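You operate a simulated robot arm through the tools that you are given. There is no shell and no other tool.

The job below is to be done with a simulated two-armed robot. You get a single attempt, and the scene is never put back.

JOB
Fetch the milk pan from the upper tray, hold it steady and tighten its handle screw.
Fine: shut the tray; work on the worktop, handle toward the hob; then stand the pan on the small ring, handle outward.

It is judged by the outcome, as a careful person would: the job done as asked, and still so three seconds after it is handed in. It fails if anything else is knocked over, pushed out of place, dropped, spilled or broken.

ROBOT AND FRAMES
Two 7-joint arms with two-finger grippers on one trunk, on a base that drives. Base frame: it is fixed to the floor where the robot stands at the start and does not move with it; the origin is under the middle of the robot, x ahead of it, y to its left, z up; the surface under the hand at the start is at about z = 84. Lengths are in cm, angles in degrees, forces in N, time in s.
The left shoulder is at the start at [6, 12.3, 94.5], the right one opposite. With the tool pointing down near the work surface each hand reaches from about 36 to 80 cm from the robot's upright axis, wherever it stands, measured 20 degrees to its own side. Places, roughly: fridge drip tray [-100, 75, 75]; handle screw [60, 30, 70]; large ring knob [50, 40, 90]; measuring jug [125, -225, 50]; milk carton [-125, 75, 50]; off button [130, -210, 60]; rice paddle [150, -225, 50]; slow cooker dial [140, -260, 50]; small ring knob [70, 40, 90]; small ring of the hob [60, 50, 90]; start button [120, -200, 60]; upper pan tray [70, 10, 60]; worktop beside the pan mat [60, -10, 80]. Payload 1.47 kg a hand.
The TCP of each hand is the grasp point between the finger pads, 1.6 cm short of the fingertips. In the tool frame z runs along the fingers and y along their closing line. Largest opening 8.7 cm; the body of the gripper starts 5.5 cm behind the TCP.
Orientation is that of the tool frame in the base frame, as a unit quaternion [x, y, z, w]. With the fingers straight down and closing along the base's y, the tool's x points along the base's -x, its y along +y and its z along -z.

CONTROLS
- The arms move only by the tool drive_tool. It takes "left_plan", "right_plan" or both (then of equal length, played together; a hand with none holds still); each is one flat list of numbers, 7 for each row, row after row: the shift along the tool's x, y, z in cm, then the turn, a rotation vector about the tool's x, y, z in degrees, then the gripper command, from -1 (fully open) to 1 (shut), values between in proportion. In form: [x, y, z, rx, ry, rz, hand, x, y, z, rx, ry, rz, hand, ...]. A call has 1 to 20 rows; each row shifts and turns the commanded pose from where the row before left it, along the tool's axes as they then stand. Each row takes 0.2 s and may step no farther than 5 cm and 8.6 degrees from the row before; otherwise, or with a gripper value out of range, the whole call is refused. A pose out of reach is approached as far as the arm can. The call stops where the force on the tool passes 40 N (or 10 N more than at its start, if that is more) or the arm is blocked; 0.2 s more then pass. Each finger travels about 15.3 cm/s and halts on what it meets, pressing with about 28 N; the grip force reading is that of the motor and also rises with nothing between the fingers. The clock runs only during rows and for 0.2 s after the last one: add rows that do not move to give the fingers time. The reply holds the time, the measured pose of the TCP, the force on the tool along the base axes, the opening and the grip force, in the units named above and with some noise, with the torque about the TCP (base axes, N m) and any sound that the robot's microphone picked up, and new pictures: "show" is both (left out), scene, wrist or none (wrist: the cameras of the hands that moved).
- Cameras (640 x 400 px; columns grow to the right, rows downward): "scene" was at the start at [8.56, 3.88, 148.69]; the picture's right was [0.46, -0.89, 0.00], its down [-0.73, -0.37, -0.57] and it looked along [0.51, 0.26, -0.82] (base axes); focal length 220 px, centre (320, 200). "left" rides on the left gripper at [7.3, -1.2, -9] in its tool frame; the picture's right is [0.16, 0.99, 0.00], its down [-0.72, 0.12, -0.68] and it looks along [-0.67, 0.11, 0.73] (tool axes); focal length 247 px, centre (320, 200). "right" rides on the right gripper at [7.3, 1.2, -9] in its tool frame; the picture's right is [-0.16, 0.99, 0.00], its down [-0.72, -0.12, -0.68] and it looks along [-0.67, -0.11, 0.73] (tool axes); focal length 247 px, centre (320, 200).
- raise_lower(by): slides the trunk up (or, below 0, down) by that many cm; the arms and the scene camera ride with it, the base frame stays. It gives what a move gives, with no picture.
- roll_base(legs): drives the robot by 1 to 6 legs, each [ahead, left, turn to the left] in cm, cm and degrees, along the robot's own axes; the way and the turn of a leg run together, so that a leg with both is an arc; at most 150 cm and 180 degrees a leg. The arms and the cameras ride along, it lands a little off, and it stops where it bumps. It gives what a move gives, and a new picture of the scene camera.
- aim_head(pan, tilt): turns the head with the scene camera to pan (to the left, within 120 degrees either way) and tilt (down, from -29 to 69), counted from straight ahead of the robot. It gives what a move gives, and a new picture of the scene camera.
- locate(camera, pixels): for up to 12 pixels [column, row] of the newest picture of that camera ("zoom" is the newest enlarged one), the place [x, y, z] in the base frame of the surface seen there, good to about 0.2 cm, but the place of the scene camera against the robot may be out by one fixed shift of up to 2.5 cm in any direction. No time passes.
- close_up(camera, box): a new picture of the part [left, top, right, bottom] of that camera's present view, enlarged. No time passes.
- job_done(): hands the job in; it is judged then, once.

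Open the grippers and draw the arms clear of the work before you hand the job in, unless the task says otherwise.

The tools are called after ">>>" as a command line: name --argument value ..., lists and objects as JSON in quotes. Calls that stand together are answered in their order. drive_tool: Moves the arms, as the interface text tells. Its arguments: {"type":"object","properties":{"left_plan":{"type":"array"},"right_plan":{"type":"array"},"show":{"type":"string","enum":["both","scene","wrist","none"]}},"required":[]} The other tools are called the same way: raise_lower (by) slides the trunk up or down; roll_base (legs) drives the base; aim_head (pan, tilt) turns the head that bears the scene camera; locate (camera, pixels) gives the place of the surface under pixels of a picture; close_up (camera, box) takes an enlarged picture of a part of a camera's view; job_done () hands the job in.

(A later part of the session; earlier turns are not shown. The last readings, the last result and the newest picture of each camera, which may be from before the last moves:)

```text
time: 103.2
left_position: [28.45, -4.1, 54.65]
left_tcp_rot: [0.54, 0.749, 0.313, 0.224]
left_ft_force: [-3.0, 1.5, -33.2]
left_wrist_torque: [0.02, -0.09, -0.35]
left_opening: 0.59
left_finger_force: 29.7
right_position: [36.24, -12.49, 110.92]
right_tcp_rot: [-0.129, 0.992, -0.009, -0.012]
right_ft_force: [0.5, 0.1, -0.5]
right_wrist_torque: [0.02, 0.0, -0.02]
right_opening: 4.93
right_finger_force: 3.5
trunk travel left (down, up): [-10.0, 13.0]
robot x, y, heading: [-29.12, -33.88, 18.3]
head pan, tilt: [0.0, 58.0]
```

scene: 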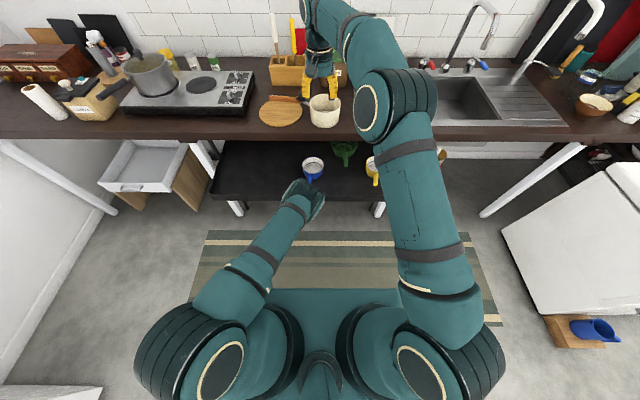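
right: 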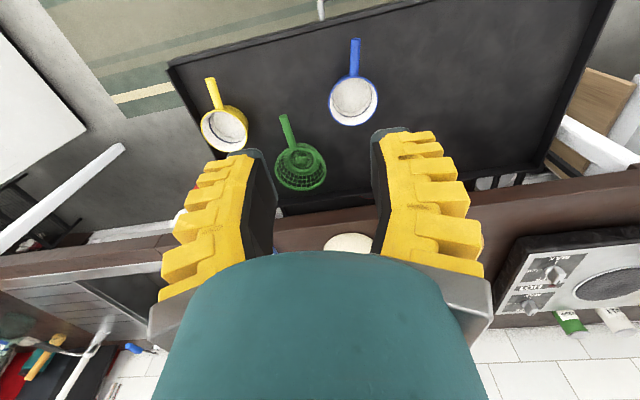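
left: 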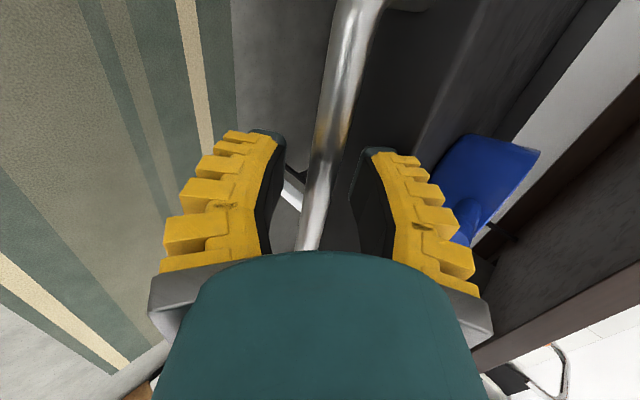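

The tray has gone in 18 cm. There's 33 N downward on the hand, so I ease it down 0.4 cm before pushing on.

>>> drive_tool --left_plan '[0, -0.15, 0.14, 0, 0, 0, 1, 0, -0.15, 0.14, 0, 0, 0, 1]' --show "none"

>>> roll_base --legs '[[13, 0, 0]]'

```text
time: 103.8
left_position: [28.14, -4.17, 54.19]
left_tcp_rot: [0.541, 0.749, 0.312, 0.223]
left_ft_force: [3.5, -2.5, -26.0]
left_wrist_torque: [0.09, -0.15, -0.05]
left_opening: 0.61
left_finger_force: 29.9
right_position: [36.05, -12.45, 111.12]
right_tcp_rot: [-0.129, 0.992, -0.01, -0.012]
right_ft_force: [0.1, -0.1, 0.4]
right_wrist_torque: [-0.01, 0.02, -0.01]
right_opening: 4.9
right_finger_force: 4.3
trunk travel left (down, up): [-10.0, 13.0]
robot x, y, heading: [-29.17, -33.95, 18.6]
head pan, tilt: [0.0, 58.0]
```

```text
time: 105.3
left_position: [40.61, -0.12, 54.02]
left_tcp_rot: [0.541, 0.749, 0.311, 0.223]
left_ft_force: [-0.6, -1.9, -12.9]
left_wrist_torque: [-0.03, -0.13, -0.27]
left_opening: 0.59
left_finger_force: 29.8
right_position: [48.72, -8.45, 111.15]
right_tcp_rot: [-0.128, 0.992, -0.009, -0.011]
right_ft_force: [0.4, 0.2, 0.6]
right_wrist_torque: [0.02, -0.02, 0.02]
right_opening: 4.88
right_finger_force: 4.0
trunk travel left (down, up): [-10.0, 13.0]
robot x, y, heading: [-15.87, -29.89, 18.2]
head pan, tilt: [0.0, 58.0]
stopped in leg 1: the force on the tool passed its limit at 41 N (the readings are from after the stop); the commanded pose is now the measured one
```

scene: 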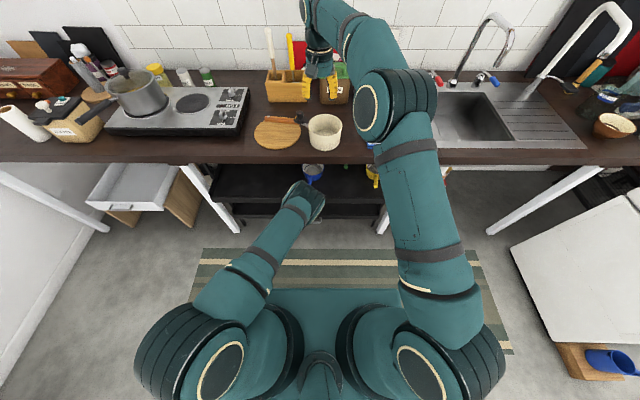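

The tray is within ~4.3 cm of closed (bar at u 38.7, closed at ~43). I push the rest gently with the arm.

>>> drive_tool --left_plan '[0, 0.56, 0.57, 0, 0, 0, 1, 0, 0.56, 0.57, 0, 0, 0, 1, 0, 0.56, 0.57, 0, 0, 0, 1, 0, 0.56, 0.57, 0, 0, 0, 1, 0, 0.56, 0.57, 0, 0, 0, 1]' --show "scene"

```text
time: 106.5
left_position: [44.7, 1.36, 54.09]
left_tcp_rot: [0.541, 0.749, 0.311, 0.223]
left_ft_force: [2.1, -2.3, -35.0]
left_wrist_torque: [0.12, -0.27, 0.2]
left_opening: 0.6
left_finger_force: 29.2
right_position: [49.1, -8.23, 110.95]
right_tcp_rot: [-0.129, 0.991, -0.01, -0.012]
right_ft_force: [0.5, 0.0, 0.2]
right_wrist_torque: [0.0, 0.01, 0.0]
right_opening: 4.92
right_finger_force: 3.7
trunk travel left (down, up): [-10.0, 13.0]
robot x, y, heading: [-15.96, -29.77, 18.5]
head pan, tilt: [0.0, 58.0]
```

scene: 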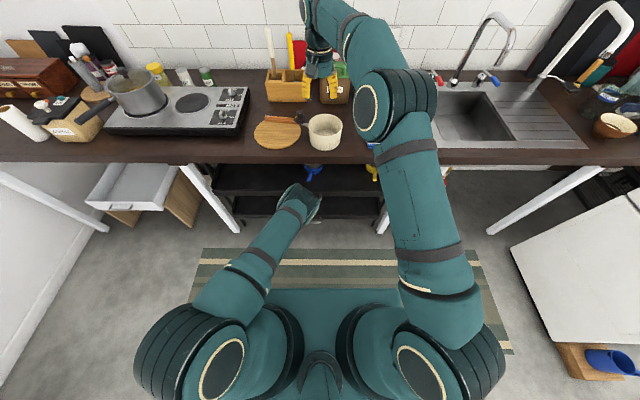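

The bar is back at u≈43, where it started. One more gentle 0.5 cm push (easing down) to confirm it is at its stop.

>>> drive_tool --left_plan '[0, 0.07, 0.28, 0, 0, 0, 1, 0, 0.07, 0.28, 0, 0, 0, 1, 0, 0, 0, 0, 0, 0, 1]' --show "none"

```text
time: 107.3
left_position: [45.29, 1.63, 54.13]
left_tcp_rot: [0.541, 0.748, 0.313, 0.223]
left_ft_force: [3.2, -0.2, -17.1]
left_wrist_torque: [0.05, -0.11, -0.13]
left_opening: 0.6
left_finger_force: 29.3
right_position: [48.89, -8.39, 110.9]
right_tcp_rot: [-0.129, 0.992, -0.009, -0.011]
right_ft_force: [-0.6, 0.3, 0.7]
right_wrist_torque: [-0.03, 0.0, -0.01]
right_opening: 4.92
right_finger_force: 3.6
trunk travel left (down, up): [-10.0, 13.0]
robot x, y, heading: [-16.19, -29.67, 18.1]
head pan, tilt: [0.0, 58.0]
```

It still moved freely to u 43.65. I push up to 1.2 cm more in small steps, watching the horizontal force.

>>> drive_tool --left_plan '[0, 0.21, 0.21, 0, 0, 0, 1, 0, 0.21, 0.21, 0, 0, 0, 1, 0, 0.21, 0.21, 0, 0, 0, 1, 0, 0.21, 0.21, 0, 0, 0, 1]' --show "none"

```text
time: 108.3
left_position: [46.35, 1.86, 53.92]
left_tcp_rot: [0.54, 0.748, 0.313, 0.224]
left_ft_force: [0.5, -3.1, -10.0]
left_wrist_torque: [0.05, -0.1, -0.03]
left_opening: 0.6
left_finger_force: 29.7
right_position: [48.88, -8.34, 111.1]
right_tcp_rot: [-0.127, 0.992, -0.009, -0.011]
right_ft_force: [-0.7, -0.7, -0.6]
right_wrist_torque: [-0.01, 0.02, -0.01]
right_opening: 4.92
right_finger_force: 4.0
trunk travel left (down, up): [-10.0, 13.0]
robot x, y, heading: [-15.96, -29.61, 18.1]
head pan, tilt: [0.0, 58.0]
```

No clear resistance; the fingers might be sliding on the bar. I look at the wrist view and measure the bar and tray front.

>>> close_up --camera "left" --box '[0, 0, 640, 400]'

```text
1.00 times, centred on (320, 200) of left (not enlarged: the box is as wide or as high as the picture)
```

zoom: 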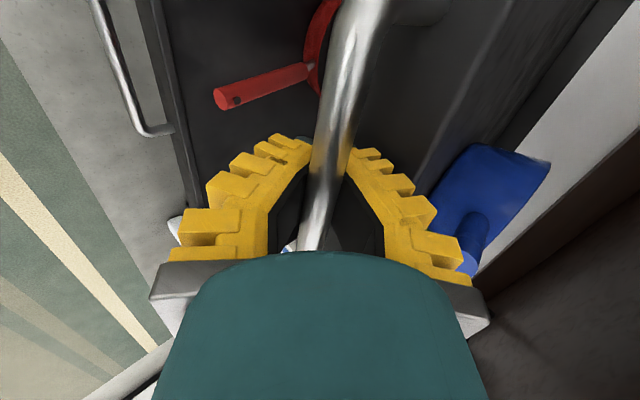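

>>> locate --camera "zoom" --pixels '[[345, 60], [335, 110], [420, 60], [460, 80], [440, 130], [520, 170], [140, 110], [600, 120]]'

```text
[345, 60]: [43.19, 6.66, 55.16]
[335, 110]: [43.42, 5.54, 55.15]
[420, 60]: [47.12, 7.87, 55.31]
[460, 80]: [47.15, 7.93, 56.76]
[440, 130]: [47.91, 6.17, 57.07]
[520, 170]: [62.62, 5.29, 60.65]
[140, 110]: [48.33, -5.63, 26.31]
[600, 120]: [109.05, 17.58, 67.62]
```

The bar (u≈43.1) and tray lip (u≈47.4) are back at their original closed places, so the tray is shut. I loosen slightly, back out along the tool axis, then open more and raise the hand.

>>> drive_tool --left_plan '[0, 0, 0, 0, 0, 0, 0.8, 0, 0, 0, 0, 0, 0, 0.75, 0, 0, -1.5, 0, 0, 0, 0.7, 0, 0, -2, 0, 0, 0, 0.4, 0, 0, -3, 0, 0, 0, 0.3, 0, 0, -4, 0, 0, 0, 0.3, 0, 0, -4, 0, 0, 0, 0.3]' --show "wrist"

```text
time: 109.9
left_position: [36.24, -1.72, 64.48]
left_tcp_rot: [0.541, 0.747, 0.313, 0.224]
left_ft_force: [0.5, -0.5, -0.3]
left_wrist_torque: [0.01, -0.02, 0.04]
left_opening: 3.64
left_finger_force: 4.8
right_position: [48.75, -8.33, 111.04]
right_tcp_rot: [-0.13, 0.991, -0.009, -0.011]
right_ft_force: [-0.3, 0.3, 0.3]
right_wrist_torque: [0.01, 0.0, -0.02]
right_opening: 4.92
right_finger_force: 4.4
trunk travel left (down, up): [-10.0, 13.0]
robot x, y, heading: [-16.13, -29.55, 18.2]
head pan, tilt: [0.0, 58.0]
```

left: 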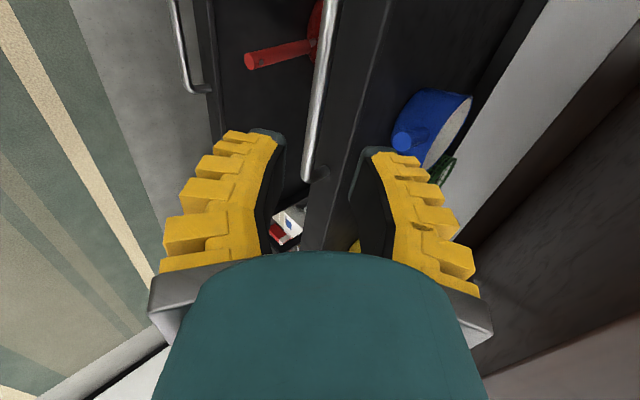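

>>> locate --camera "left" --pixels '[[325, 50], [315, 120], [308, 175], [365, 60], [350, 130], [340, 180], [190, 70]]'

```text
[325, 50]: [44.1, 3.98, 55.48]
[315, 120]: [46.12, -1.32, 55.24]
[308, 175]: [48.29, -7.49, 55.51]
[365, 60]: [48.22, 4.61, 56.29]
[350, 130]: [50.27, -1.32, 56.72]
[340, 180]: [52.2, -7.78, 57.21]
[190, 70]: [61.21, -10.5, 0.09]
```

Measured again after release, the tray stays shut (bar u≈43.5, lip u≈47.4). I raise the left hand in front of the counter and straighten it to neutral.

>>> drive_tool --left_plan '[0, -2.1, -2.15, 0, 0, 0, 0, 0, 2.87, -2.8, 0, 0, 0, 0, 0, 2.87, -2.8, 0, 0, 0, 0, 0, 2.87, -2.8, 0, 0, 0, 0, 0, 2.87, -2.8, 0, 0, 0, 0, 0, 2.87, -2.8, 0, 0, 0, 0, 0, 2.87, -2.8, 0, 0, 0, 0, 0, 2.87, -2.8, 0, 0, 0, 0, 0, 2.87, -2.8, 0, 0, 0, 0, 0, 2.87, -2.8, 0, 0, 0, 0, 0, 2.87, -2.8, 0, 0, 0, 0, 0, 2.87, -2.8, 0, 0, 0, 0, 0, 2.87, -2.8, 0, 0, 0, 0, 0, 0, 0, 8.5, 0, 0, 0, 0, 0, 0, 8.5, 0, 0, 0, 0, 0, 0, 8.5, 0, 0, 0, 0, 0, 0, 8.5, 0, 0, 0, 0, 0, 0, 8.5, 0, 0, 0, 0, 0, 0, 2.5, 0, 0, 0]' --show "none"

>>> drive_tool --left_plan '[0, 0, 0, 0, 0, -8.2, 0, 0, 0, 0, 0, 0, -8.2, 0, 0, 0, 0, 0, 0, -8.2, 0, 0, 0, 0, 0, 0, -8.2, 0, 0, 0, 0, 0, 0, -8.2, 0, 0, 0, 0, 0, 0, -8.2, 0, 0, 0, 0, 0, 0, -8.2, 0, 0, 0, 0, 0, 0, -8.2, 0, 0, 0, 0, 0, 0, -8.2, 0, 0, 0, 0, 0, 0, -8.2, 0, 0, 0, 0, 0, 0, -8.0, 0]' --show "both"

```text
time: 111.4
left_position: [28.06, 0.21, 76.72]
left_tcp_rot: [0.576, 0.753, 0.292, 0.126]
left_ft_force: [0.3, -0.8, -0.7]
left_wrist_torque: [-0.03, 0.02, -0.02]
left_opening: 4.93
left_finger_force: 4.1
right_position: [48.87, -8.97, 113.68]
right_tcp_rot: [-0.124, 0.992, 0.003, 0.004]
right_ft_force: [0.0, 1.2, 0.0]
right_wrist_torque: [-0.04, -0.03, -0.01]
right_opening: 4.93
right_finger_force: 3.8
trunk travel left (down, up): [-10.0, 13.0]
robot x, y, heading: [-15.88, -29.73, 18.4]
head pan, tilt: [0.0, 58.0]
stopped in row 7 (left hand): the arm was blocked; the commanded pose is now the measured one
```

```text
time: 113.8
left_position: [28.09, 0.18, 76.89]
left_tcp_rot: [-0.127, 0.939, 0.117, 0.297]
left_ft_force: [-1.0, 0.6, -0.7]
left_wrist_torque: [0.01, -0.02, 0.01]
left_opening: 4.9
left_finger_force: 3.9
right_position: [48.97, -8.89, 113.54]
right_tcp_rot: [-0.125, 0.992, 0.004, 0.003]
right_ft_force: [1.0, 0.3, 0.0]
right_wrist_torque: [0.02, -0.01, 0.01]
right_opening: 4.91
right_finger_force: 4.3
trunk travel left (down, up): [-10.0, 13.0]
robot x, y, heading: [-16.02, -29.59, 18.5]
head pan, tilt: [0.0, 58.0]
```

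scene: 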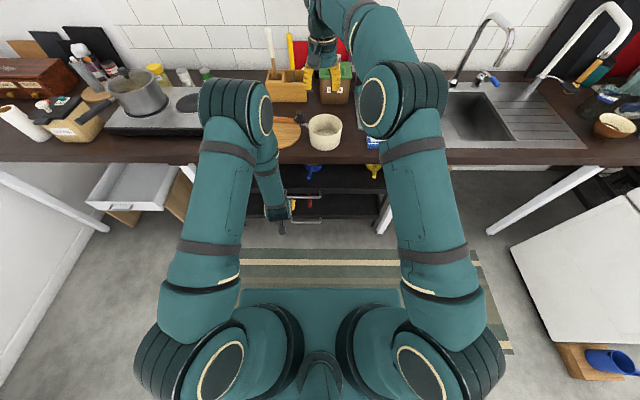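
left: 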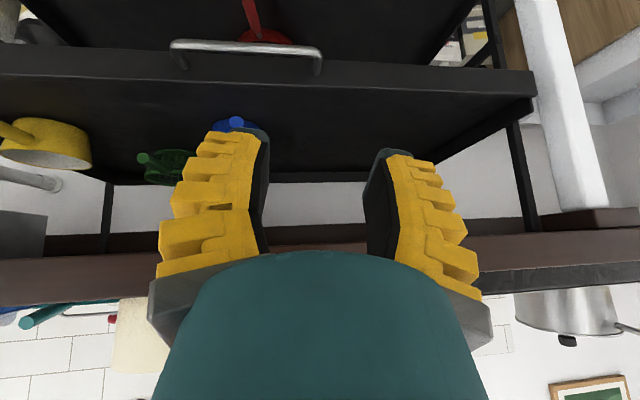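

The left arm brushed the right arm on the way up and stopped (hands empty, nothing else touched). I straighten the left hand's pitch first, then move it to its own side before rising.

>>> drive_tool --left_plan '[0, 2, 0, 0, 8.5, 0, 0, 0, 2, 0, 0, 8.5, 0, 0, 0, 2, 0, 0, 8.5, 0, 0, 0, 2, 0, 0, 8.5, 0, 0, 0, 2, 0, 0, 2.5, 0, 0]' --show "both"

```text
time: 115.0
left_position: [24.83, 9.69, 78.47]
left_tcp_rot: [-0.156, 0.985, 0.072, -0.014]
left_ft_force: [0.6, 1.3, 0.1]
left_wrist_torque: [0.04, -0.04, -0.01]
left_opening: 4.91
left_finger_force: 3.8
right_position: [48.96, -8.76, 113.57]
right_tcp_rot: [-0.124, 0.992, 0.003, 0.005]
right_ft_force: [-0.3, 0.6, 0.5]
right_wrist_torque: [0.02, -0.03, 0.0]
right_opening: 4.9
right_finger_force: 3.2
trunk travel left (down, up): [-10.0, 13.0]
robot x, y, heading: [-15.76, -29.38, 18.3]
head pan, tilt: [0.0, 58.0]
```

scene: 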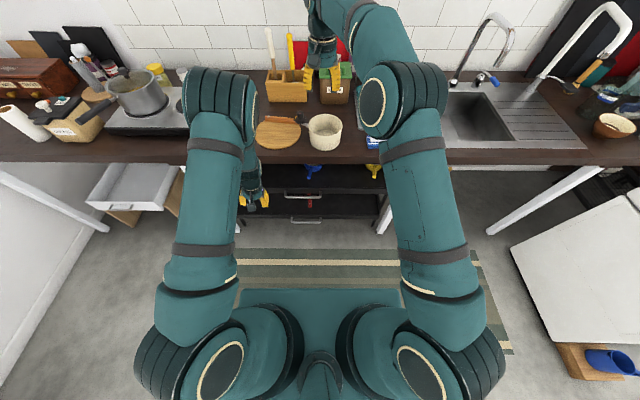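
left: 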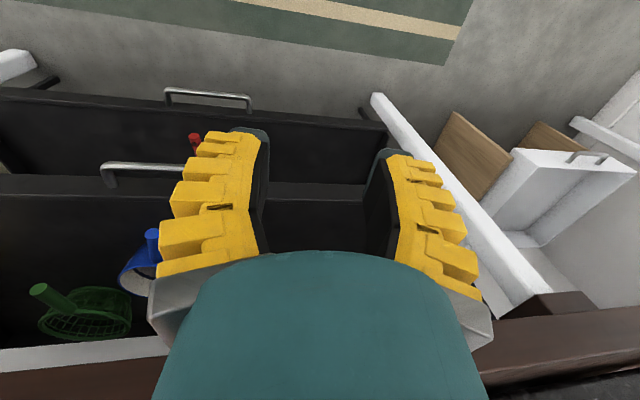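

The left hand hangs 8° off vertical; I correct that and raise it 28 cm on its own side.

>>> drive_tool --left_plan '[0, 0, 0, 8.3, 0, 0, 0, 0, 0, -4, 0, 0, 0, 0, 0, 0, -4, 0, 0, 0, 0, 0, 0, -4, 0, 0, 0, 0, 0, 0, -4, 0, 0, 0, 0, 0, 0, -4, 0, 0, 0, 0, 0, 0, -4, 0, 0, 0, 0, 0, 0, -4, 0, 0, 0, 0]' --show "none"

>>> aim_head --pan 0 --tilt 50

```text
time: 116.8
left_position: [24.94, 9.65, 106.11]
left_tcp_rot: [-0.156, 0.988, 0.0, -0.003]
left_ft_force: [0.6, -0.3, -0.2]
left_wrist_torque: [-0.04, 0.0, 0.0]
left_opening: 4.88
left_finger_force: 3.7
right_position: [48.96, -8.94, 113.49]
right_tcp_rot: [-0.125, 0.992, 0.003, 0.004]
right_ft_force: [0.0, -0.8, 0.1]
right_wrist_torque: [-0.01, -0.04, 0.03]
right_opening: 4.91
right_finger_force: 4.0
trunk travel left (down, up): [-10.0, 13.0]
robot x, y, heading: [-16.15, -29.56, 18.3]
head pan, tilt: [0.0, 58.0]
```

```text
time: 117.5
left_position: [25.05, 9.72, 106.23]
left_tcp_rot: [-0.155, 0.988, 0.001, -0.001]
left_ft_force: [0.0, 0.1, 0.6]
left_wrist_torque: [0.01, -0.01, 0.03]
left_opening: 4.92
left_finger_force: 4.2
right_position: [48.96, -8.91, 113.53]
right_tcp_rot: [-0.124, 0.992, 0.004, 0.004]
right_ft_force: [0.1, -0.4, 0.0]
right_wrist_torque: [-0.01, 0.02, -0.01]
right_opening: 4.94
right_finger_force: 3.8
trunk travel left (down, up): [-10.0, 13.0]
robot x, y, heading: [-16.05, -29.81, 18.3]
head pan, tilt: [0.0, 50.0]
```

scene: 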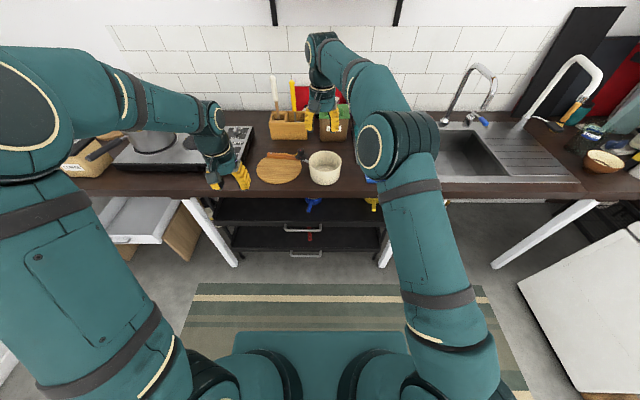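

Both hands are high and clear, the tray is shut. I roll 10 cm forward for working reach over the pan.

>>> roll_base --legs '[[10, 0, 0]]'

>>> close_up --camera "right" --box '[200, 0, 520, 200]'

```text
time: 118.7
left_position: [34.63, 12.92, 106.04]
left_tcp_rot: [-0.156, 0.988, 0.0, -0.003]
left_ft_force: [1.2, 0.0, -0.1]
left_wrist_torque: [-0.01, 0.0, -0.02]
left_opening: 4.89
left_finger_force: 4.1
right_position: [58.56, -5.52, 113.58]
right_tcp_rot: [-0.125, 0.992, 0.003, 0.003]
right_ft_force: [0.7, -0.1, -0.4]
right_wrist_torque: [0.01, 0.03, 0.0]
right_opening: 4.92
right_finger_force: 3.7
trunk travel left (down, up): [-10.0, 13.0]
robot x, y, heading: [-6.45, -26.37, 18.4]
head pan, tilt: [0.0, 50.0]
```

scene: 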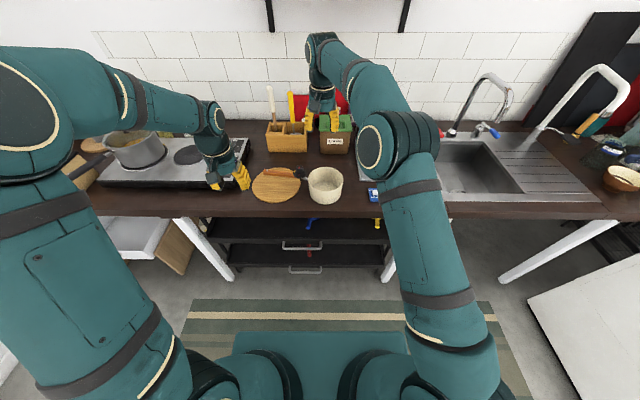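

```text
2.00 times, centred on (360, 100) of right
```

zoom: 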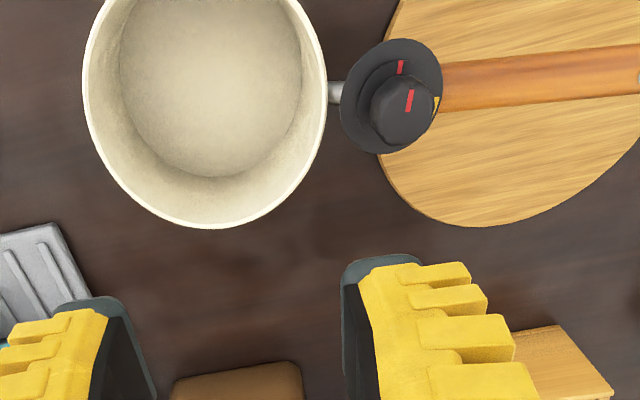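

The wrist view shows the knob with its red tick pointing toward the robot and the yellow arc toward the handle side. I zoom the scene camera on the knob to judge the angle to turn.

>>> close_up --camera "scene" --box '[285, 160, 325, 185]'

>>> close_up --camera "right" --box '[350, 10, 440, 86]'

```text
16.00 times, centred on (305, 172) of scene
```

zoom: 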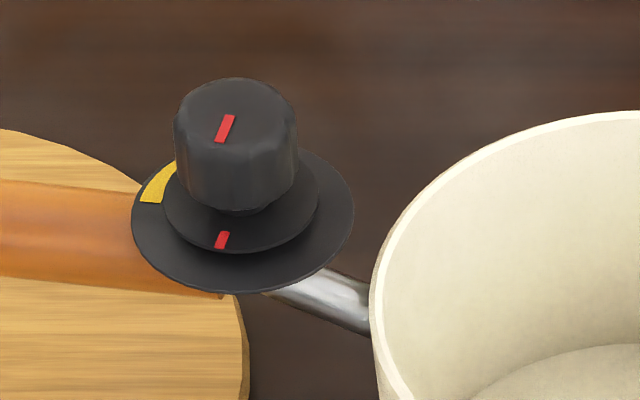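

```text
5.26 times, centred on (395, 48) of right
```

zoom: 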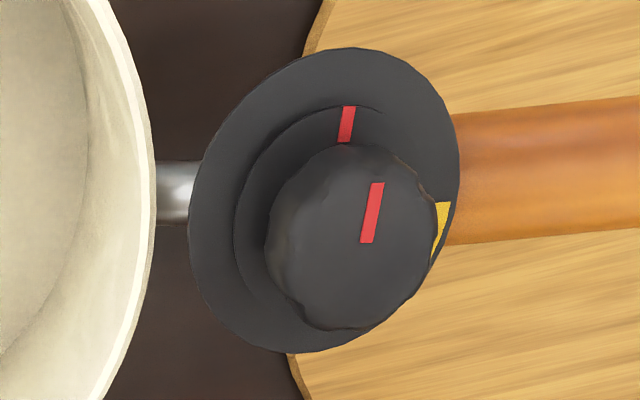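

The red tick must turn clockwise about 115° to reach the yellow arc. I locate the knob top and the rim in the wrist camera.

>>> locate --camera "zoom" --pixels '[[350, 240], [280, 240], [425, 235], [350, 165], [350, 315], [345, 125], [220, 250], [320, 345], [300, 80], [500, 180], [630, 100], [630, 240]]'

>>> close_up --camera "right" --box '[200, 0, 520, 200]'

```text
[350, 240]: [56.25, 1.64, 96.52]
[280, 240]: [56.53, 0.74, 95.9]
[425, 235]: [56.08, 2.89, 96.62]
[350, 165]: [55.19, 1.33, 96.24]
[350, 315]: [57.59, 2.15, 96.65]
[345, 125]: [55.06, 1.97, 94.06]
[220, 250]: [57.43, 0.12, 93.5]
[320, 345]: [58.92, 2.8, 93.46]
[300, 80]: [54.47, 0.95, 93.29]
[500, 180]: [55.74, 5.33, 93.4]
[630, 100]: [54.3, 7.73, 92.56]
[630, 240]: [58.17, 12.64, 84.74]
```

```text
2.00 times, centred on (360, 100) of right
```

zoom: 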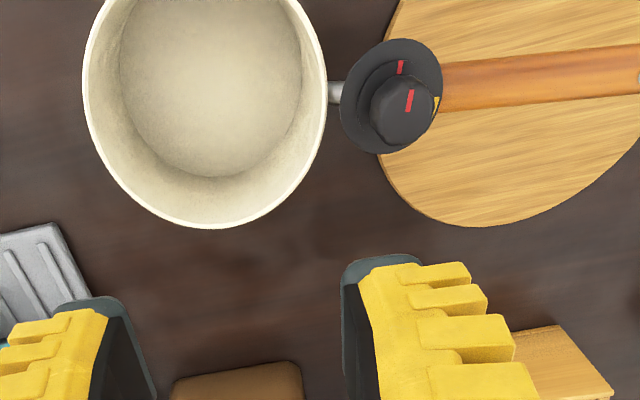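

>>> locate --camera "zoom" --pixels '[[85, 90], [105, 150], [150, 205], [205, 227], [270, 200], [310, 140], [325, 80], [200, 90]]'

```text
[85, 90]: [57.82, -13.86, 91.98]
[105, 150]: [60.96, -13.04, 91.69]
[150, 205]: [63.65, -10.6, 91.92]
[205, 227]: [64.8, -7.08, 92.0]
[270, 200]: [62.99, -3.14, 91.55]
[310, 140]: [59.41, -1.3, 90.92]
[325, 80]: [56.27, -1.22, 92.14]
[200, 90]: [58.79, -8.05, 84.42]
```

Knob axis at (56.35, 1.78), top z 96.5; pan centre (58.3,-7.4), rim z 92. I bring the right hand down over the wall opposite the handle, at about (59.6,-13.5).

>>> drive_tool --right_plan '[0.49, -4, 0, 0, 0, 0, 0, 0.48, -4, 0, 0, 0, 0, 0, 0, 0, 4, 0, 0, 0, 0, 0, 0, 4, 0, 0, 0, 0, 0, 0, 4, 0, 0, 0, 0, 0, 0, 3, 0, 0, 0, 0]' --show "wrist"

```text
time: 120.1
left_position: [34.61, 12.92, 106.05]
left_tcp_rot: [-0.156, 0.988, 0.001, -0.001]
left_ft_force: [-0.8, 0.1, -0.7]
left_wrist_torque: [0.0, 0.03, -0.01]
left_opening: 4.89
left_finger_force: 4.1
right_position: [59.66, -13.22, 98.42]
right_tcp_rot: [-0.125, 0.992, 0.003, 0.003]
right_ft_force: [0.1, 0.5, -0.7]
right_wrist_torque: [0.0, 0.0, 0.01]
right_opening: 4.89
right_finger_force: 3.7
trunk travel left (down, up): [-10.0, 13.0]
robot x, y, heading: [-6.65, -26.44, 18.2]
head pan, tilt: [0.0, 50.0]
```

right: 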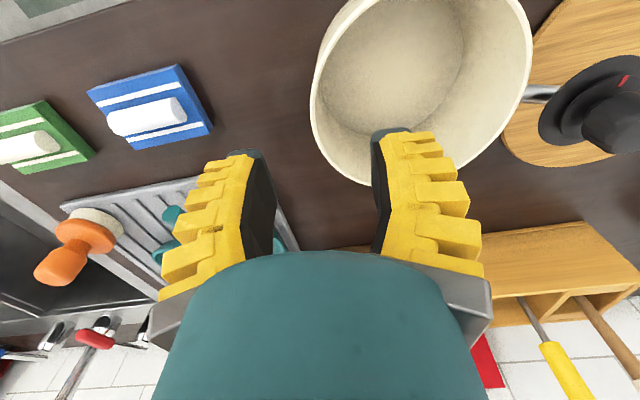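

Aligned (r≈6.0); I shift 0.3 cm outward, go down to z≈89.8 and close on the wall.

>>> drive_tool --right_plan '[0, -0.3, 2.2, 0, 0, 0, 0, 0, 0, 2.2, 0, 0, 0, 0, 0, 0, 2.2, 0, 0, 0, 0, 0, 0, 2.0, 0, 0, 0, 0, 0, 0, 0, 0, 0, 0, 0.5, 0, 0, 0, 0, 0, 0, 0.8, 0, 0, 0, 0, 0, 0, 1, 0, 0, 0, 0, 0, 0, 1]' --show "wrist"

```text
time: 121.9
left_position: [34.63, 12.97, 106.12]
left_tcp_rot: [-0.157, 0.988, -0.001, -0.002]
left_ft_force: [0.2, -0.3, 0.7]
left_wrist_torque: [0.0, 0.02, 0.03]
left_opening: 4.92
left_finger_force: 3.8
right_position: [59.72, -13.63, 89.82]
right_tcp_rot: [-0.126, 0.992, 0.003, 0.003]
right_ft_force: [-0.6, 0.8, -0.4]
right_wrist_torque: [0.01, -0.01, -0.01]
right_opening: 0.6
right_finger_force: 28.4
trunk travel left (down, up): [-10.0, 13.0]
robot x, y, heading: [-6.73, -26.86, 18.2]
head pan, tilt: [0.0, 50.0]
```

right: 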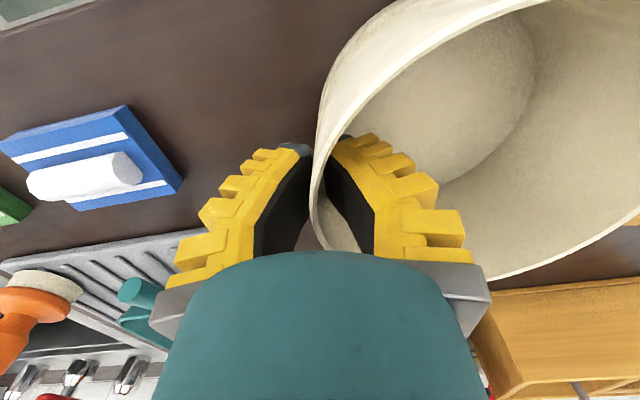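

The right hand holds the wall firmly with no side load. The left hand turns -45° and moves over the knob at safe height, fingers ~4.9 cm open.

>>> drive_tool --left_plan '[0, 0, 0, 0, 0, -7.5, 0, 0, 0, 0, 0, 0, -7.5, 0, 0, 0, 0, 0, 0, -7.5, 0, 0, 0, 0, 0, 0, -7.5, 0, 0, 0, 0, 0, 0, -7.5, 0, 0, 0, 0, 0, 0, -7.5, 0, 0, -4.07, 0, 0, 0, 0, 0, 0, -4.07, 0, 0, 0, 0, 0, 0, -4.07, 0, 0, 0, 0, 0, 0, -4.07, 0, 0, 0, 0, 0, 0, -4.07, 0, 0, 0, 0, 0, 0.1, -4.05, 0, 0, 0, 0, 0]' --show "both"

```text
time: 124.5
left_position: [55.85, 1.64, 105.97]
left_tcp_rot: [-0.523, 0.852, 0.0, -0.002]
left_ft_force: [0.2, -0.8, 0.0]
left_wrist_torque: [0.0, 0.0, 0.01]
left_opening: 4.93
left_finger_force: 3.7
right_position: [59.67, -13.57, 89.81]
right_tcp_rot: [-0.126, 0.992, 0.003, 0.004]
right_ft_force: [2.1, -0.7, 0.4]
right_wrist_torque: [-0.04, 0.11, -0.05]
right_opening: 0.57
right_finger_force: 27.7
trunk travel left (down, up): [-10.0, 13.0]
robot x, y, heading: [-6.58, -26.67, 18.4]
head pan, tilt: [0.0, 50.0]
```

scene: 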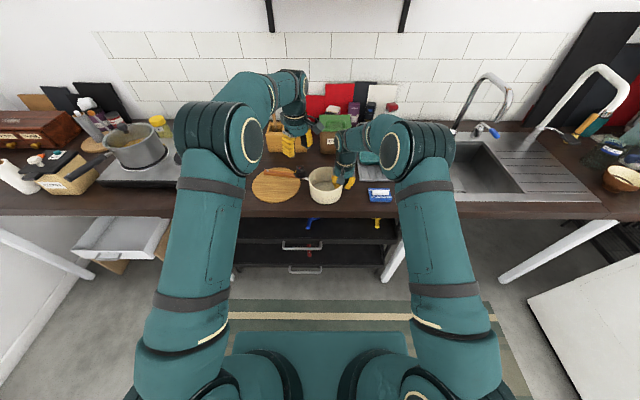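
left: 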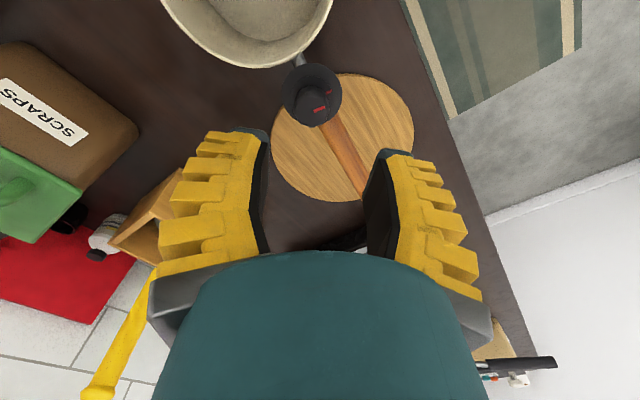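

The left view shows the knob at (312,95) between the finger lines. I zoom there and locate it again in this arm's frame.

>>> close_up --camera "left" --box '[260, 50, 370, 140]'

```text
4.44 times, centred on (315, 95) of left
```

zoom: 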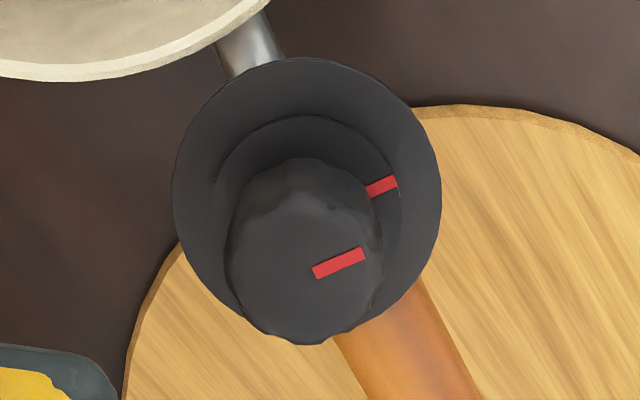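

>>> locate --camera "zoom" --pixels '[[305, 260], [235, 260], [375, 260], [305, 190], [305, 330], [200, 180], [430, 190], [300, 80], [380, 187]]'

```text
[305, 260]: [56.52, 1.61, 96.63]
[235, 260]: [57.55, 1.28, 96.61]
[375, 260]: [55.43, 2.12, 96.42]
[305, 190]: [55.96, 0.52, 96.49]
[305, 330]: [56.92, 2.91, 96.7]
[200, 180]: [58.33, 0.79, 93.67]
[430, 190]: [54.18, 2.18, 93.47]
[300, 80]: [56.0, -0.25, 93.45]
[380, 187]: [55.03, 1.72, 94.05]
```

Knob centre (56.47,1.71). I correct by 0.6 cm and descend to TCP z≈96.1 so the fingertips sit just above the flange.

>>> drive_tool --left_plan '[-0.34, -0.52, 0, 0, 0, 0, 0, 0, 0, 3, 0, 0, 0, 0, 0, 0, 3, 0, 0, 0, 0, 0, 0, 2.5, 0, 0, 0, 0, 0, 0, 1.3, 0, 0, 0, 0]' --show "both"

>>> close_up --camera "scene" --box '[260, 120, 360, 210]'

```text
time: 125.7
left_position: [56.74, 1.71, 96.05]
left_tcp_rot: [-0.523, 0.853, 0.001, -0.002]
left_ft_force: [-0.4, 0.4, 0.3]
left_wrist_torque: [-0.02, 0.0, -0.01]
left_opening: 4.89
left_finger_force: 4.1
right_position: [59.6, -13.61, 89.84]
right_tcp_rot: [-0.124, 0.992, 0.003, 0.003]
right_ft_force: [-0.7, 0.4, 0.0]
right_wrist_torque: [0.02, 0.16, -0.03]
right_opening: 0.6
right_finger_force: 28.1
trunk travel left (down, up): [-10.0, 13.0]
robot x, y, heading: [-6.32, -26.73, 18.1]
head pan, tilt: [0.0, 50.0]
```

scene: 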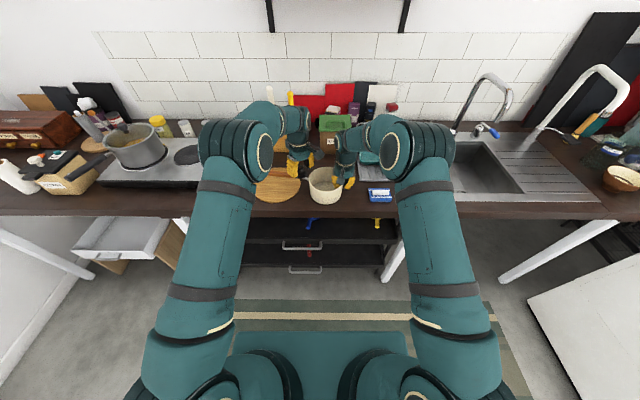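
left: 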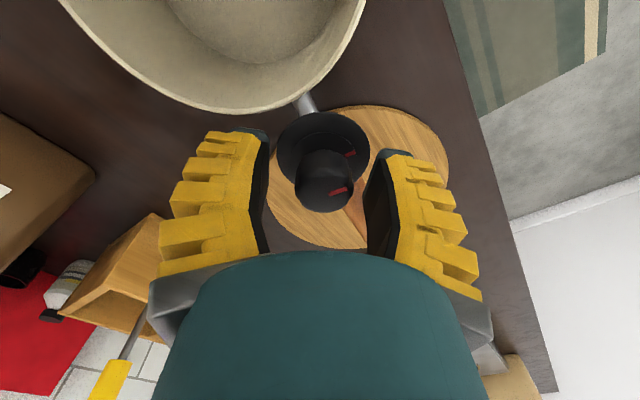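

```text
4.44 times, centred on (310, 165) of scene
```

zoom: 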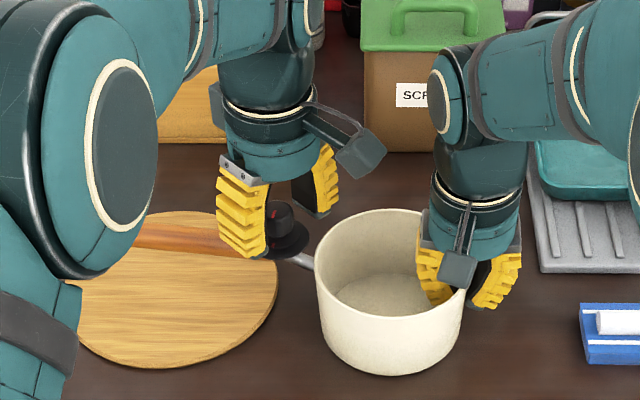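

The knob is between the fingers, slightly off by 0.25 cm. I adjust and close on the knob.

>>> drive_tool --left_plan '[0.1, 0.22, 0, 0, 0, 0, 0.2, 0, 0, 0, 0, 0, 0, 0.5, 0, 0, 0, 0, 0, 0, 0.8, 0, 0, 0, 0, 0, 0, 1, 0, 0, 0, 0, 0, 0, 1]' --show "wrist"

```text
time: 126.9
left_position: [56.45, 1.63, 96.21]
left_tcp_rot: [-0.522, 0.853, 0.002, -0.001]
left_ft_force: [0.6, 6.2, 5.1]
left_wrist_torque: [0.29, -0.13, 0.01]
left_opening: 1.88
left_finger_force: 27.9
right_position: [59.71, -13.8, 89.91]
right_tcp_rot: [-0.126, 0.992, 0.002, 0.003]
right_ft_force: [-0.1, -4.3, 0.0]
right_wrist_torque: [0.0, 0.26, 0.09]
right_opening: 0.63
right_finger_force: 28.4
trunk travel left (down, up): [-10.0, 13.0]
robot x, y, heading: [-6.49, -26.69, 18.1]
head pan, tilt: [0.0, 50.0]
```

left: 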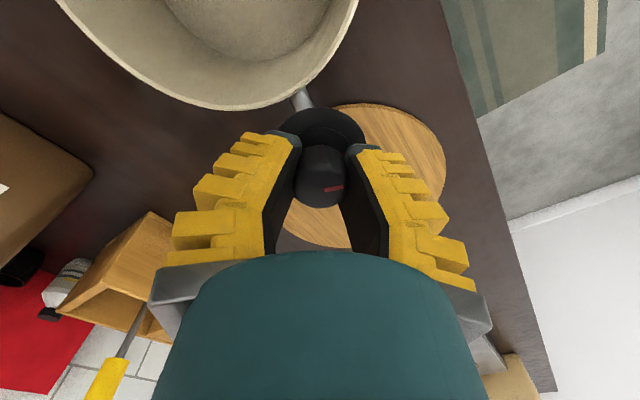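

The knob is gripped (opening 1.88). I turn it clockwise 48° and watch torque and the wall hand.

>>> drive_tool --left_plan '[0, 0, 0, 0, 0, 6, 1, 0, 0, 0, 0, 0, 6, 1, 0, 0, 0, 0, 0, 6, 1, 0, 0, 0, 0, 0, 6, 1, 0, 0, 0, 0, 0, 6, 1, 0, 0, 0, 0, 0, 6, 1, 0, 0, 0, 0, 0, 6, 1, 0, 0, 0, 0, 0, 6, 1]' --show "both"

```text
time: 128.7
left_position: [56.57, 1.9, 96.3]
left_tcp_rot: [-0.129, 0.992, -0.001, -0.001]
left_ft_force: [-1.4, 6.2, 1.2]
left_wrist_torque: [0.11, -0.16, 0.04]
left_opening: 1.79
left_finger_force: 28.5
right_position: [59.73, -13.55, 89.84]
right_tcp_rot: [-0.126, 0.992, 0.002, 0.004]
right_ft_force: [1.3, -7.1, 0.4]
right_wrist_torque: [0.02, 0.14, -0.06]
right_opening: 0.61
right_finger_force: 28.3
trunk travel left (down, up): [-10.0, 13.0]
robot x, y, heading: [-6.38, -26.65, 18.2]
head pan, tilt: [0.0, 50.0]
```

scene: 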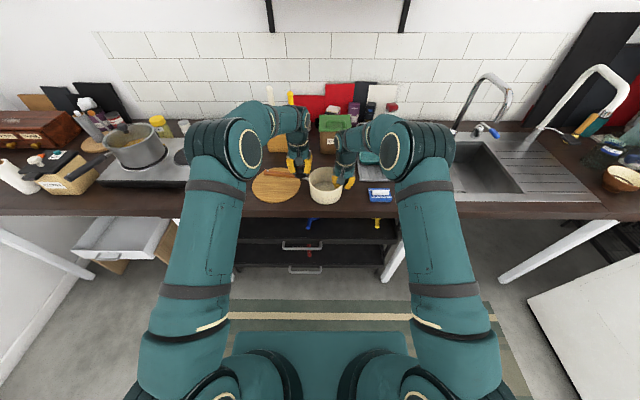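
left: 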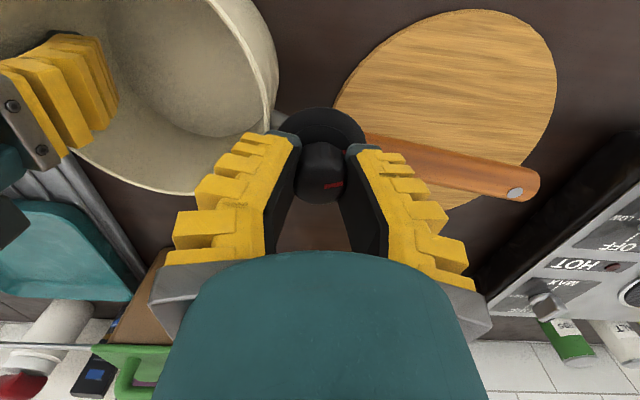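

The knob turns with the fingers (red mark fixed in the hand's view) at low torque. I turn another 48°.

>>> drive_tool --left_plan '[0, 0, 0, 0, 0, 6, 1, 0, 0, 0, 0, 0, 6, 1, 0, 0, 0, 0, 0, 6, 1, 0, 0, 0, 0, 0, 6, 1, 0, 0, 0, 0, 0, 6, 1, 0, 0, 0, 0, 0, 6, 1, 0, 0, 0, 0, 0, 6, 1, 0, 0, 0, 0, 0, 6, 1]' --show "both"

>>> close_up --camera "scene" --box '[285, 155, 325, 195]'

>>> close_up --camera "left" --box '[260, 80, 400, 220]'

```text
time: 130.5
left_position: [56.56, 1.77, 96.27]
left_tcp_rot: [0.284, 0.959, 0.0, -0.002]
left_ft_force: [-1.3, 12.6, 6.0]
left_wrist_torque: [0.04, -0.13, 0.08]
left_opening: 1.75
left_finger_force: 27.7
right_position: [59.59, -13.76, 89.8]
right_tcp_rot: [-0.125, 0.992, 0.002, 0.003]
right_ft_force: [2.7, -8.5, 0.1]
right_wrist_torque: [-0.01, 0.13, -0.11]
right_opening: 0.58
right_finger_force: 28.0
trunk travel left (down, up): [-10.0, 13.0]
robot x, y, heading: [-6.39, -26.61, 18.5]
head pan, tilt: [0.0, 50.0]
```

scene: 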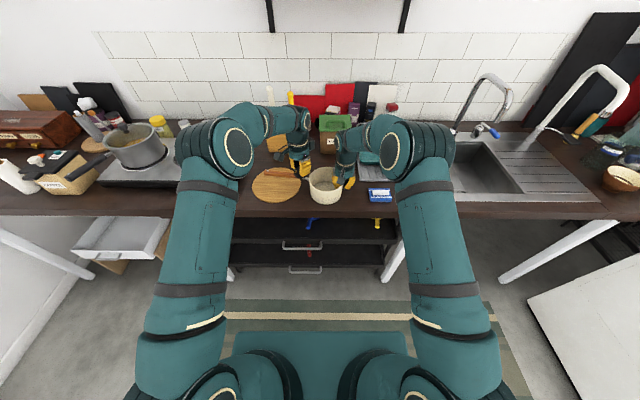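
left: 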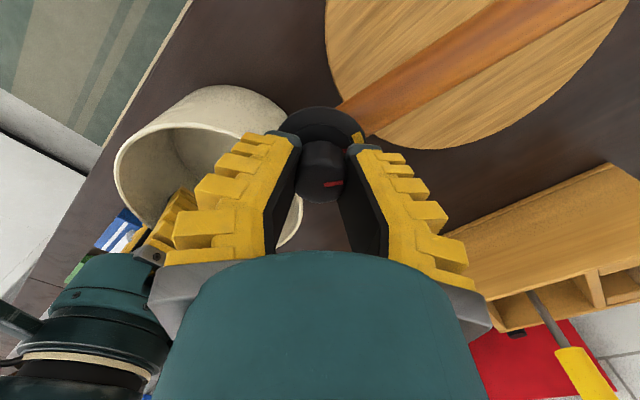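

```text
10.00 times, centred on (305, 175) of scene
```

zoom: 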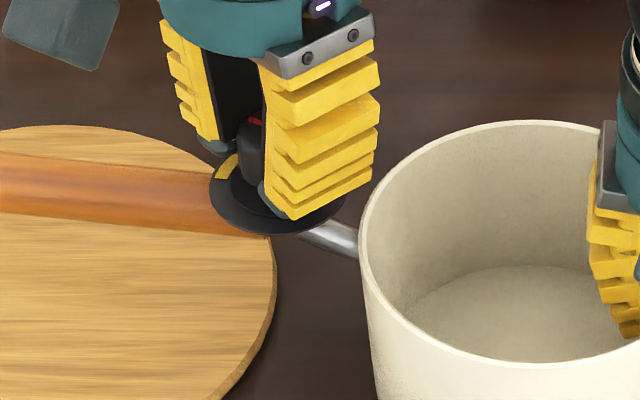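

```text
2.86 times, centred on (330, 150) of left
```

zoom: 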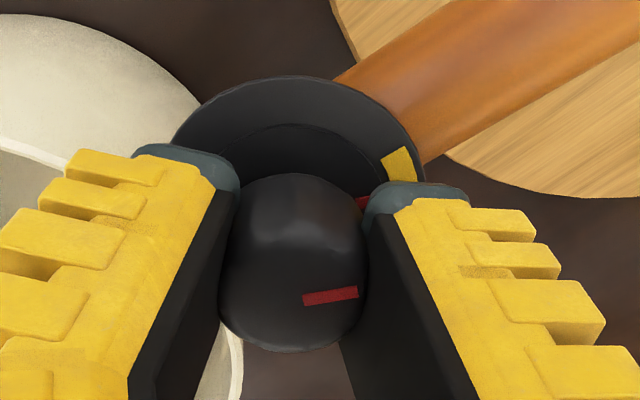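

The tick is now close to the yellow arc in the left view (tick (360,203), yellow (400,162), partly hidden by a finger). I locate both to work out the remaining angle.

>>> locate --camera "zoom" --pixels '[[361, 203], [398, 163], [384, 160], [408, 150], [418, 178], [395, 178], [250, 85], [420, 100], [190, 140], [480, 70]]'

```text
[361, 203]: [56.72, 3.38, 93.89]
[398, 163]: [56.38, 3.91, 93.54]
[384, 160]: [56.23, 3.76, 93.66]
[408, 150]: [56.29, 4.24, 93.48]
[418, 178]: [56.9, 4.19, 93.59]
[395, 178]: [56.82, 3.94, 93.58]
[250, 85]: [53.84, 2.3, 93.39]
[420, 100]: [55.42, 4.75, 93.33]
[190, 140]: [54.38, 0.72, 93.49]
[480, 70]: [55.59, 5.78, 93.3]
```

The tick (base angle ≈82°) is inside the yellow arc (≈97° down to ~55°, part hidden). I turn 7° more toward its centre, then let go of the knob and rise to look.

>>> drive_tool --left_plan '[0, 0, 0, 0, 0, 3.5, 1, 0, 0, 0, 0, 0, 3.5, 1, 0, 0, 0, 0, 0, 0, 1, 0, 0, 0, 0, 0, 0, 0.6, 0, 0, 0, 0, 0, 0, 0.2, 0, 0, 0, 0, 0, 0, 0, 0, 0, -3, 0, 0, 0, 0, 0, 0, -4, 0, 0, 0, 0, 0, 0, -4, 0, 0, 0, 0]' --show "both"

>>> close_up --camera "left" --box '[260, 30, 400, 150]'

>>> close_up --camera "scene" --box '[285, 155, 325, 195]'

```text
time: 132.5
left_position: [56.26, 1.6, 107.22]
left_tcp_rot: [0.342, 0.94, -0.002, -0.003]
left_ft_force: [-1.1, 0.4, -0.2]
left_wrist_torque: [0.01, 0.0, 0.0]
left_opening: 4.94
left_finger_force: 4.6
right_position: [59.61, -13.77, 89.98]
right_tcp_rot: [-0.125, 0.992, 0.003, 0.003]
right_ft_force: [-1.7, -0.6, 3.3]
right_wrist_torque: [0.11, -0.19, 0.01]
right_opening: 0.58
right_finger_force: 27.9
trunk travel left (down, up): [-10.0, 13.0]
robot x, y, heading: [-6.3, -26.82, 18.2]
head pan, tilt: [0.0, 50.0]
```

scene: 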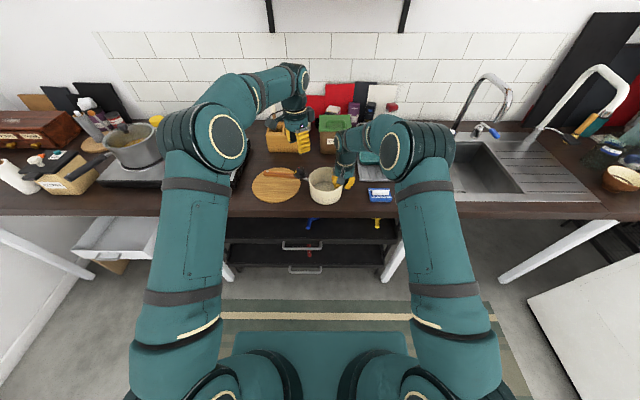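
left: 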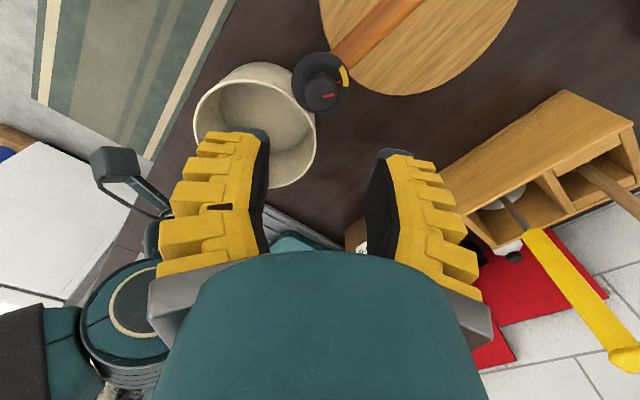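

```text
3.33 times, centred on (330, 90) of left
```

zoom: 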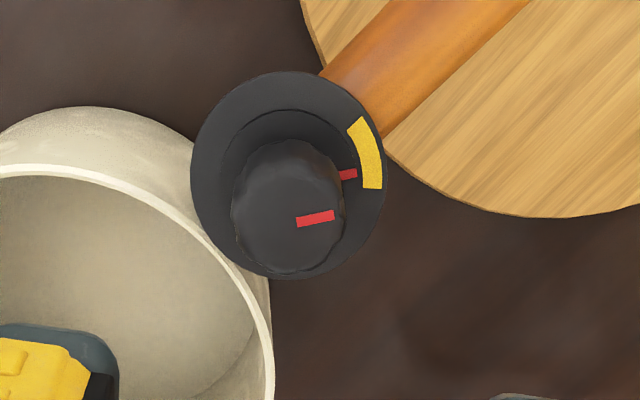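

```text
10.00 times, centred on (305, 175) of scene
```

zoom: 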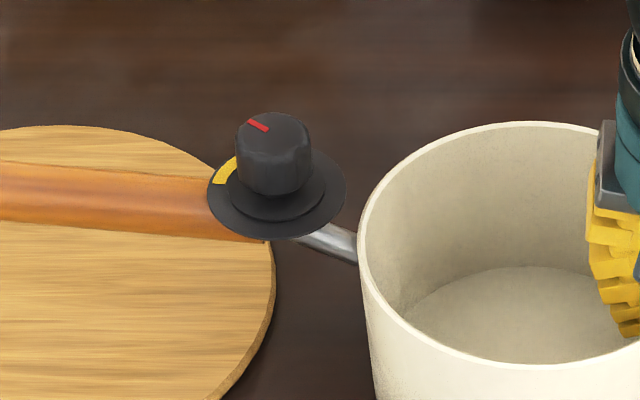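

Now the whole yellow arc is visible: (352,122) to (375,188), with the red tick at (348,175). I locate these for exact angles.

>>> close_up --camera "left" --box '[285, 45, 355, 115]'

```text
5.71 times, centred on (320, 80) of left
```

zoom: 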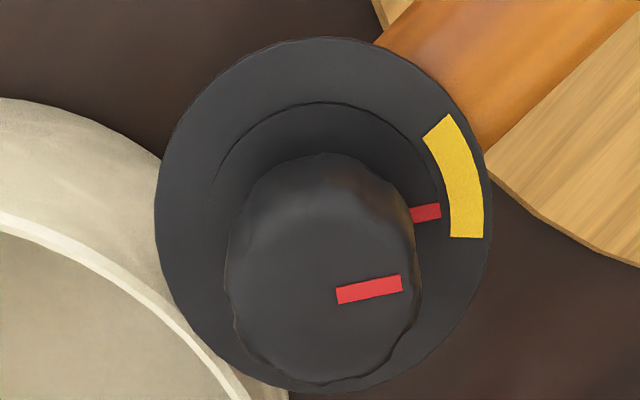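

>>> locate --camera "zoom" --pixels '[[430, 212], [418, 215], [440, 128], [455, 180], [467, 232], [165, 210], [485, 190], [320, 40], [350, 295], [395, 284], [235, 270], [415, 260]]'

```text
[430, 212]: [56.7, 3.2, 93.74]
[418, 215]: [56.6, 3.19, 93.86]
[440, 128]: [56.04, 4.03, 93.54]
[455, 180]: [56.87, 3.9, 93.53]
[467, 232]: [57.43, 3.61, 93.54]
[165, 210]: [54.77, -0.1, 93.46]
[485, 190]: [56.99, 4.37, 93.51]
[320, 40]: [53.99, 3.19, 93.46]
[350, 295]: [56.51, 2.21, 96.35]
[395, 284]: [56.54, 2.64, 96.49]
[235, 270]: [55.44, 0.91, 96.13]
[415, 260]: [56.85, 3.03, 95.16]
```

The red tick now points into the middle of the yellow arc: the screw is tightened. Next I look at the hob: I raise the left hand out of the way and turn the head toward the hob.

>>> drive_tool --left_plan '[0, 0, -4, 0, 0, -8, 0, 0, 0, -4, 0, 0, -8, 0, 0, 0, 0, 0, 0, -8, 0, 0, 0, 0, 0, 0, -8, 0, 0, 0, 0, 0, 0, -8, 0, 0, 0, 0, 0, 0, -8, 0, 0, 0, 0, 0, 0, -8, 0, 4, 0, 0, 0, 0, 0, 0, 4, 0, 0, 0, 0, 0, 0, 4, 0, 0, 0, 0, 0, 0, 4, 0, 0, 0, 0, 0, 0, 4, 0, 0, 0, 0, 0, 0]' --show "none"

>>> aim_head --pan 25 --tilt 45

```text
time: 135.1
left_position: [37.42, -3.59, 115.49]
left_tcp_rot: [-0.138, 0.99, 0.0, -0.001]
left_ft_force: [0.2, 0.5, -0.2]
left_wrist_torque: [0.0, 0.02, -0.01]
left_opening: 4.9
left_finger_force: 3.7
right_position: [59.66, -13.63, 89.88]
right_tcp_rot: [-0.125, 0.992, 0.003, 0.003]
right_ft_force: [-2.8, -1.4, 4.7]
right_wrist_torque: [0.08, -0.21, 0.07]
right_opening: 0.62
right_finger_force: 28.1
trunk travel left (down, up): [-10.0, 13.0]
robot x, y, heading: [-6.54, -26.72, 18.4]
head pan, tilt: [0.0, 50.0]
```

```text
time: 136.0
left_position: [37.45, -3.55, 115.5]
left_tcp_rot: [-0.139, 0.99, 0.0, -0.001]
left_ft_force: [0.0, -0.6, 0.4]
left_wrist_torque: [-0.01, 0.0, 0.0]
left_opening: 4.95
left_finger_force: 3.8
right_position: [59.68, -13.62, 89.91]
right_tcp_rot: [-0.125, 0.992, 0.003, 0.003]
right_ft_force: [-0.7, -0.8, 3.0]
right_wrist_torque: [0.01, 0.19, 0.03]
right_opening: 0.61
right_finger_force: 27.8
trunk travel left (down, up): [-10.0, 13.0]
robot x, y, heading: [-6.77, -26.34, 18.2]
head pan, tilt: [25.0, 45.0]
```

scene: 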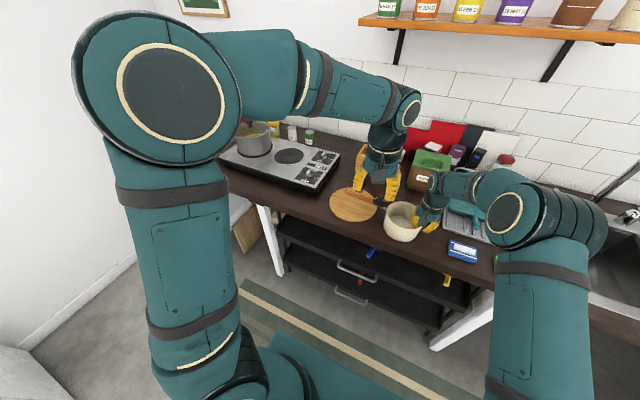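

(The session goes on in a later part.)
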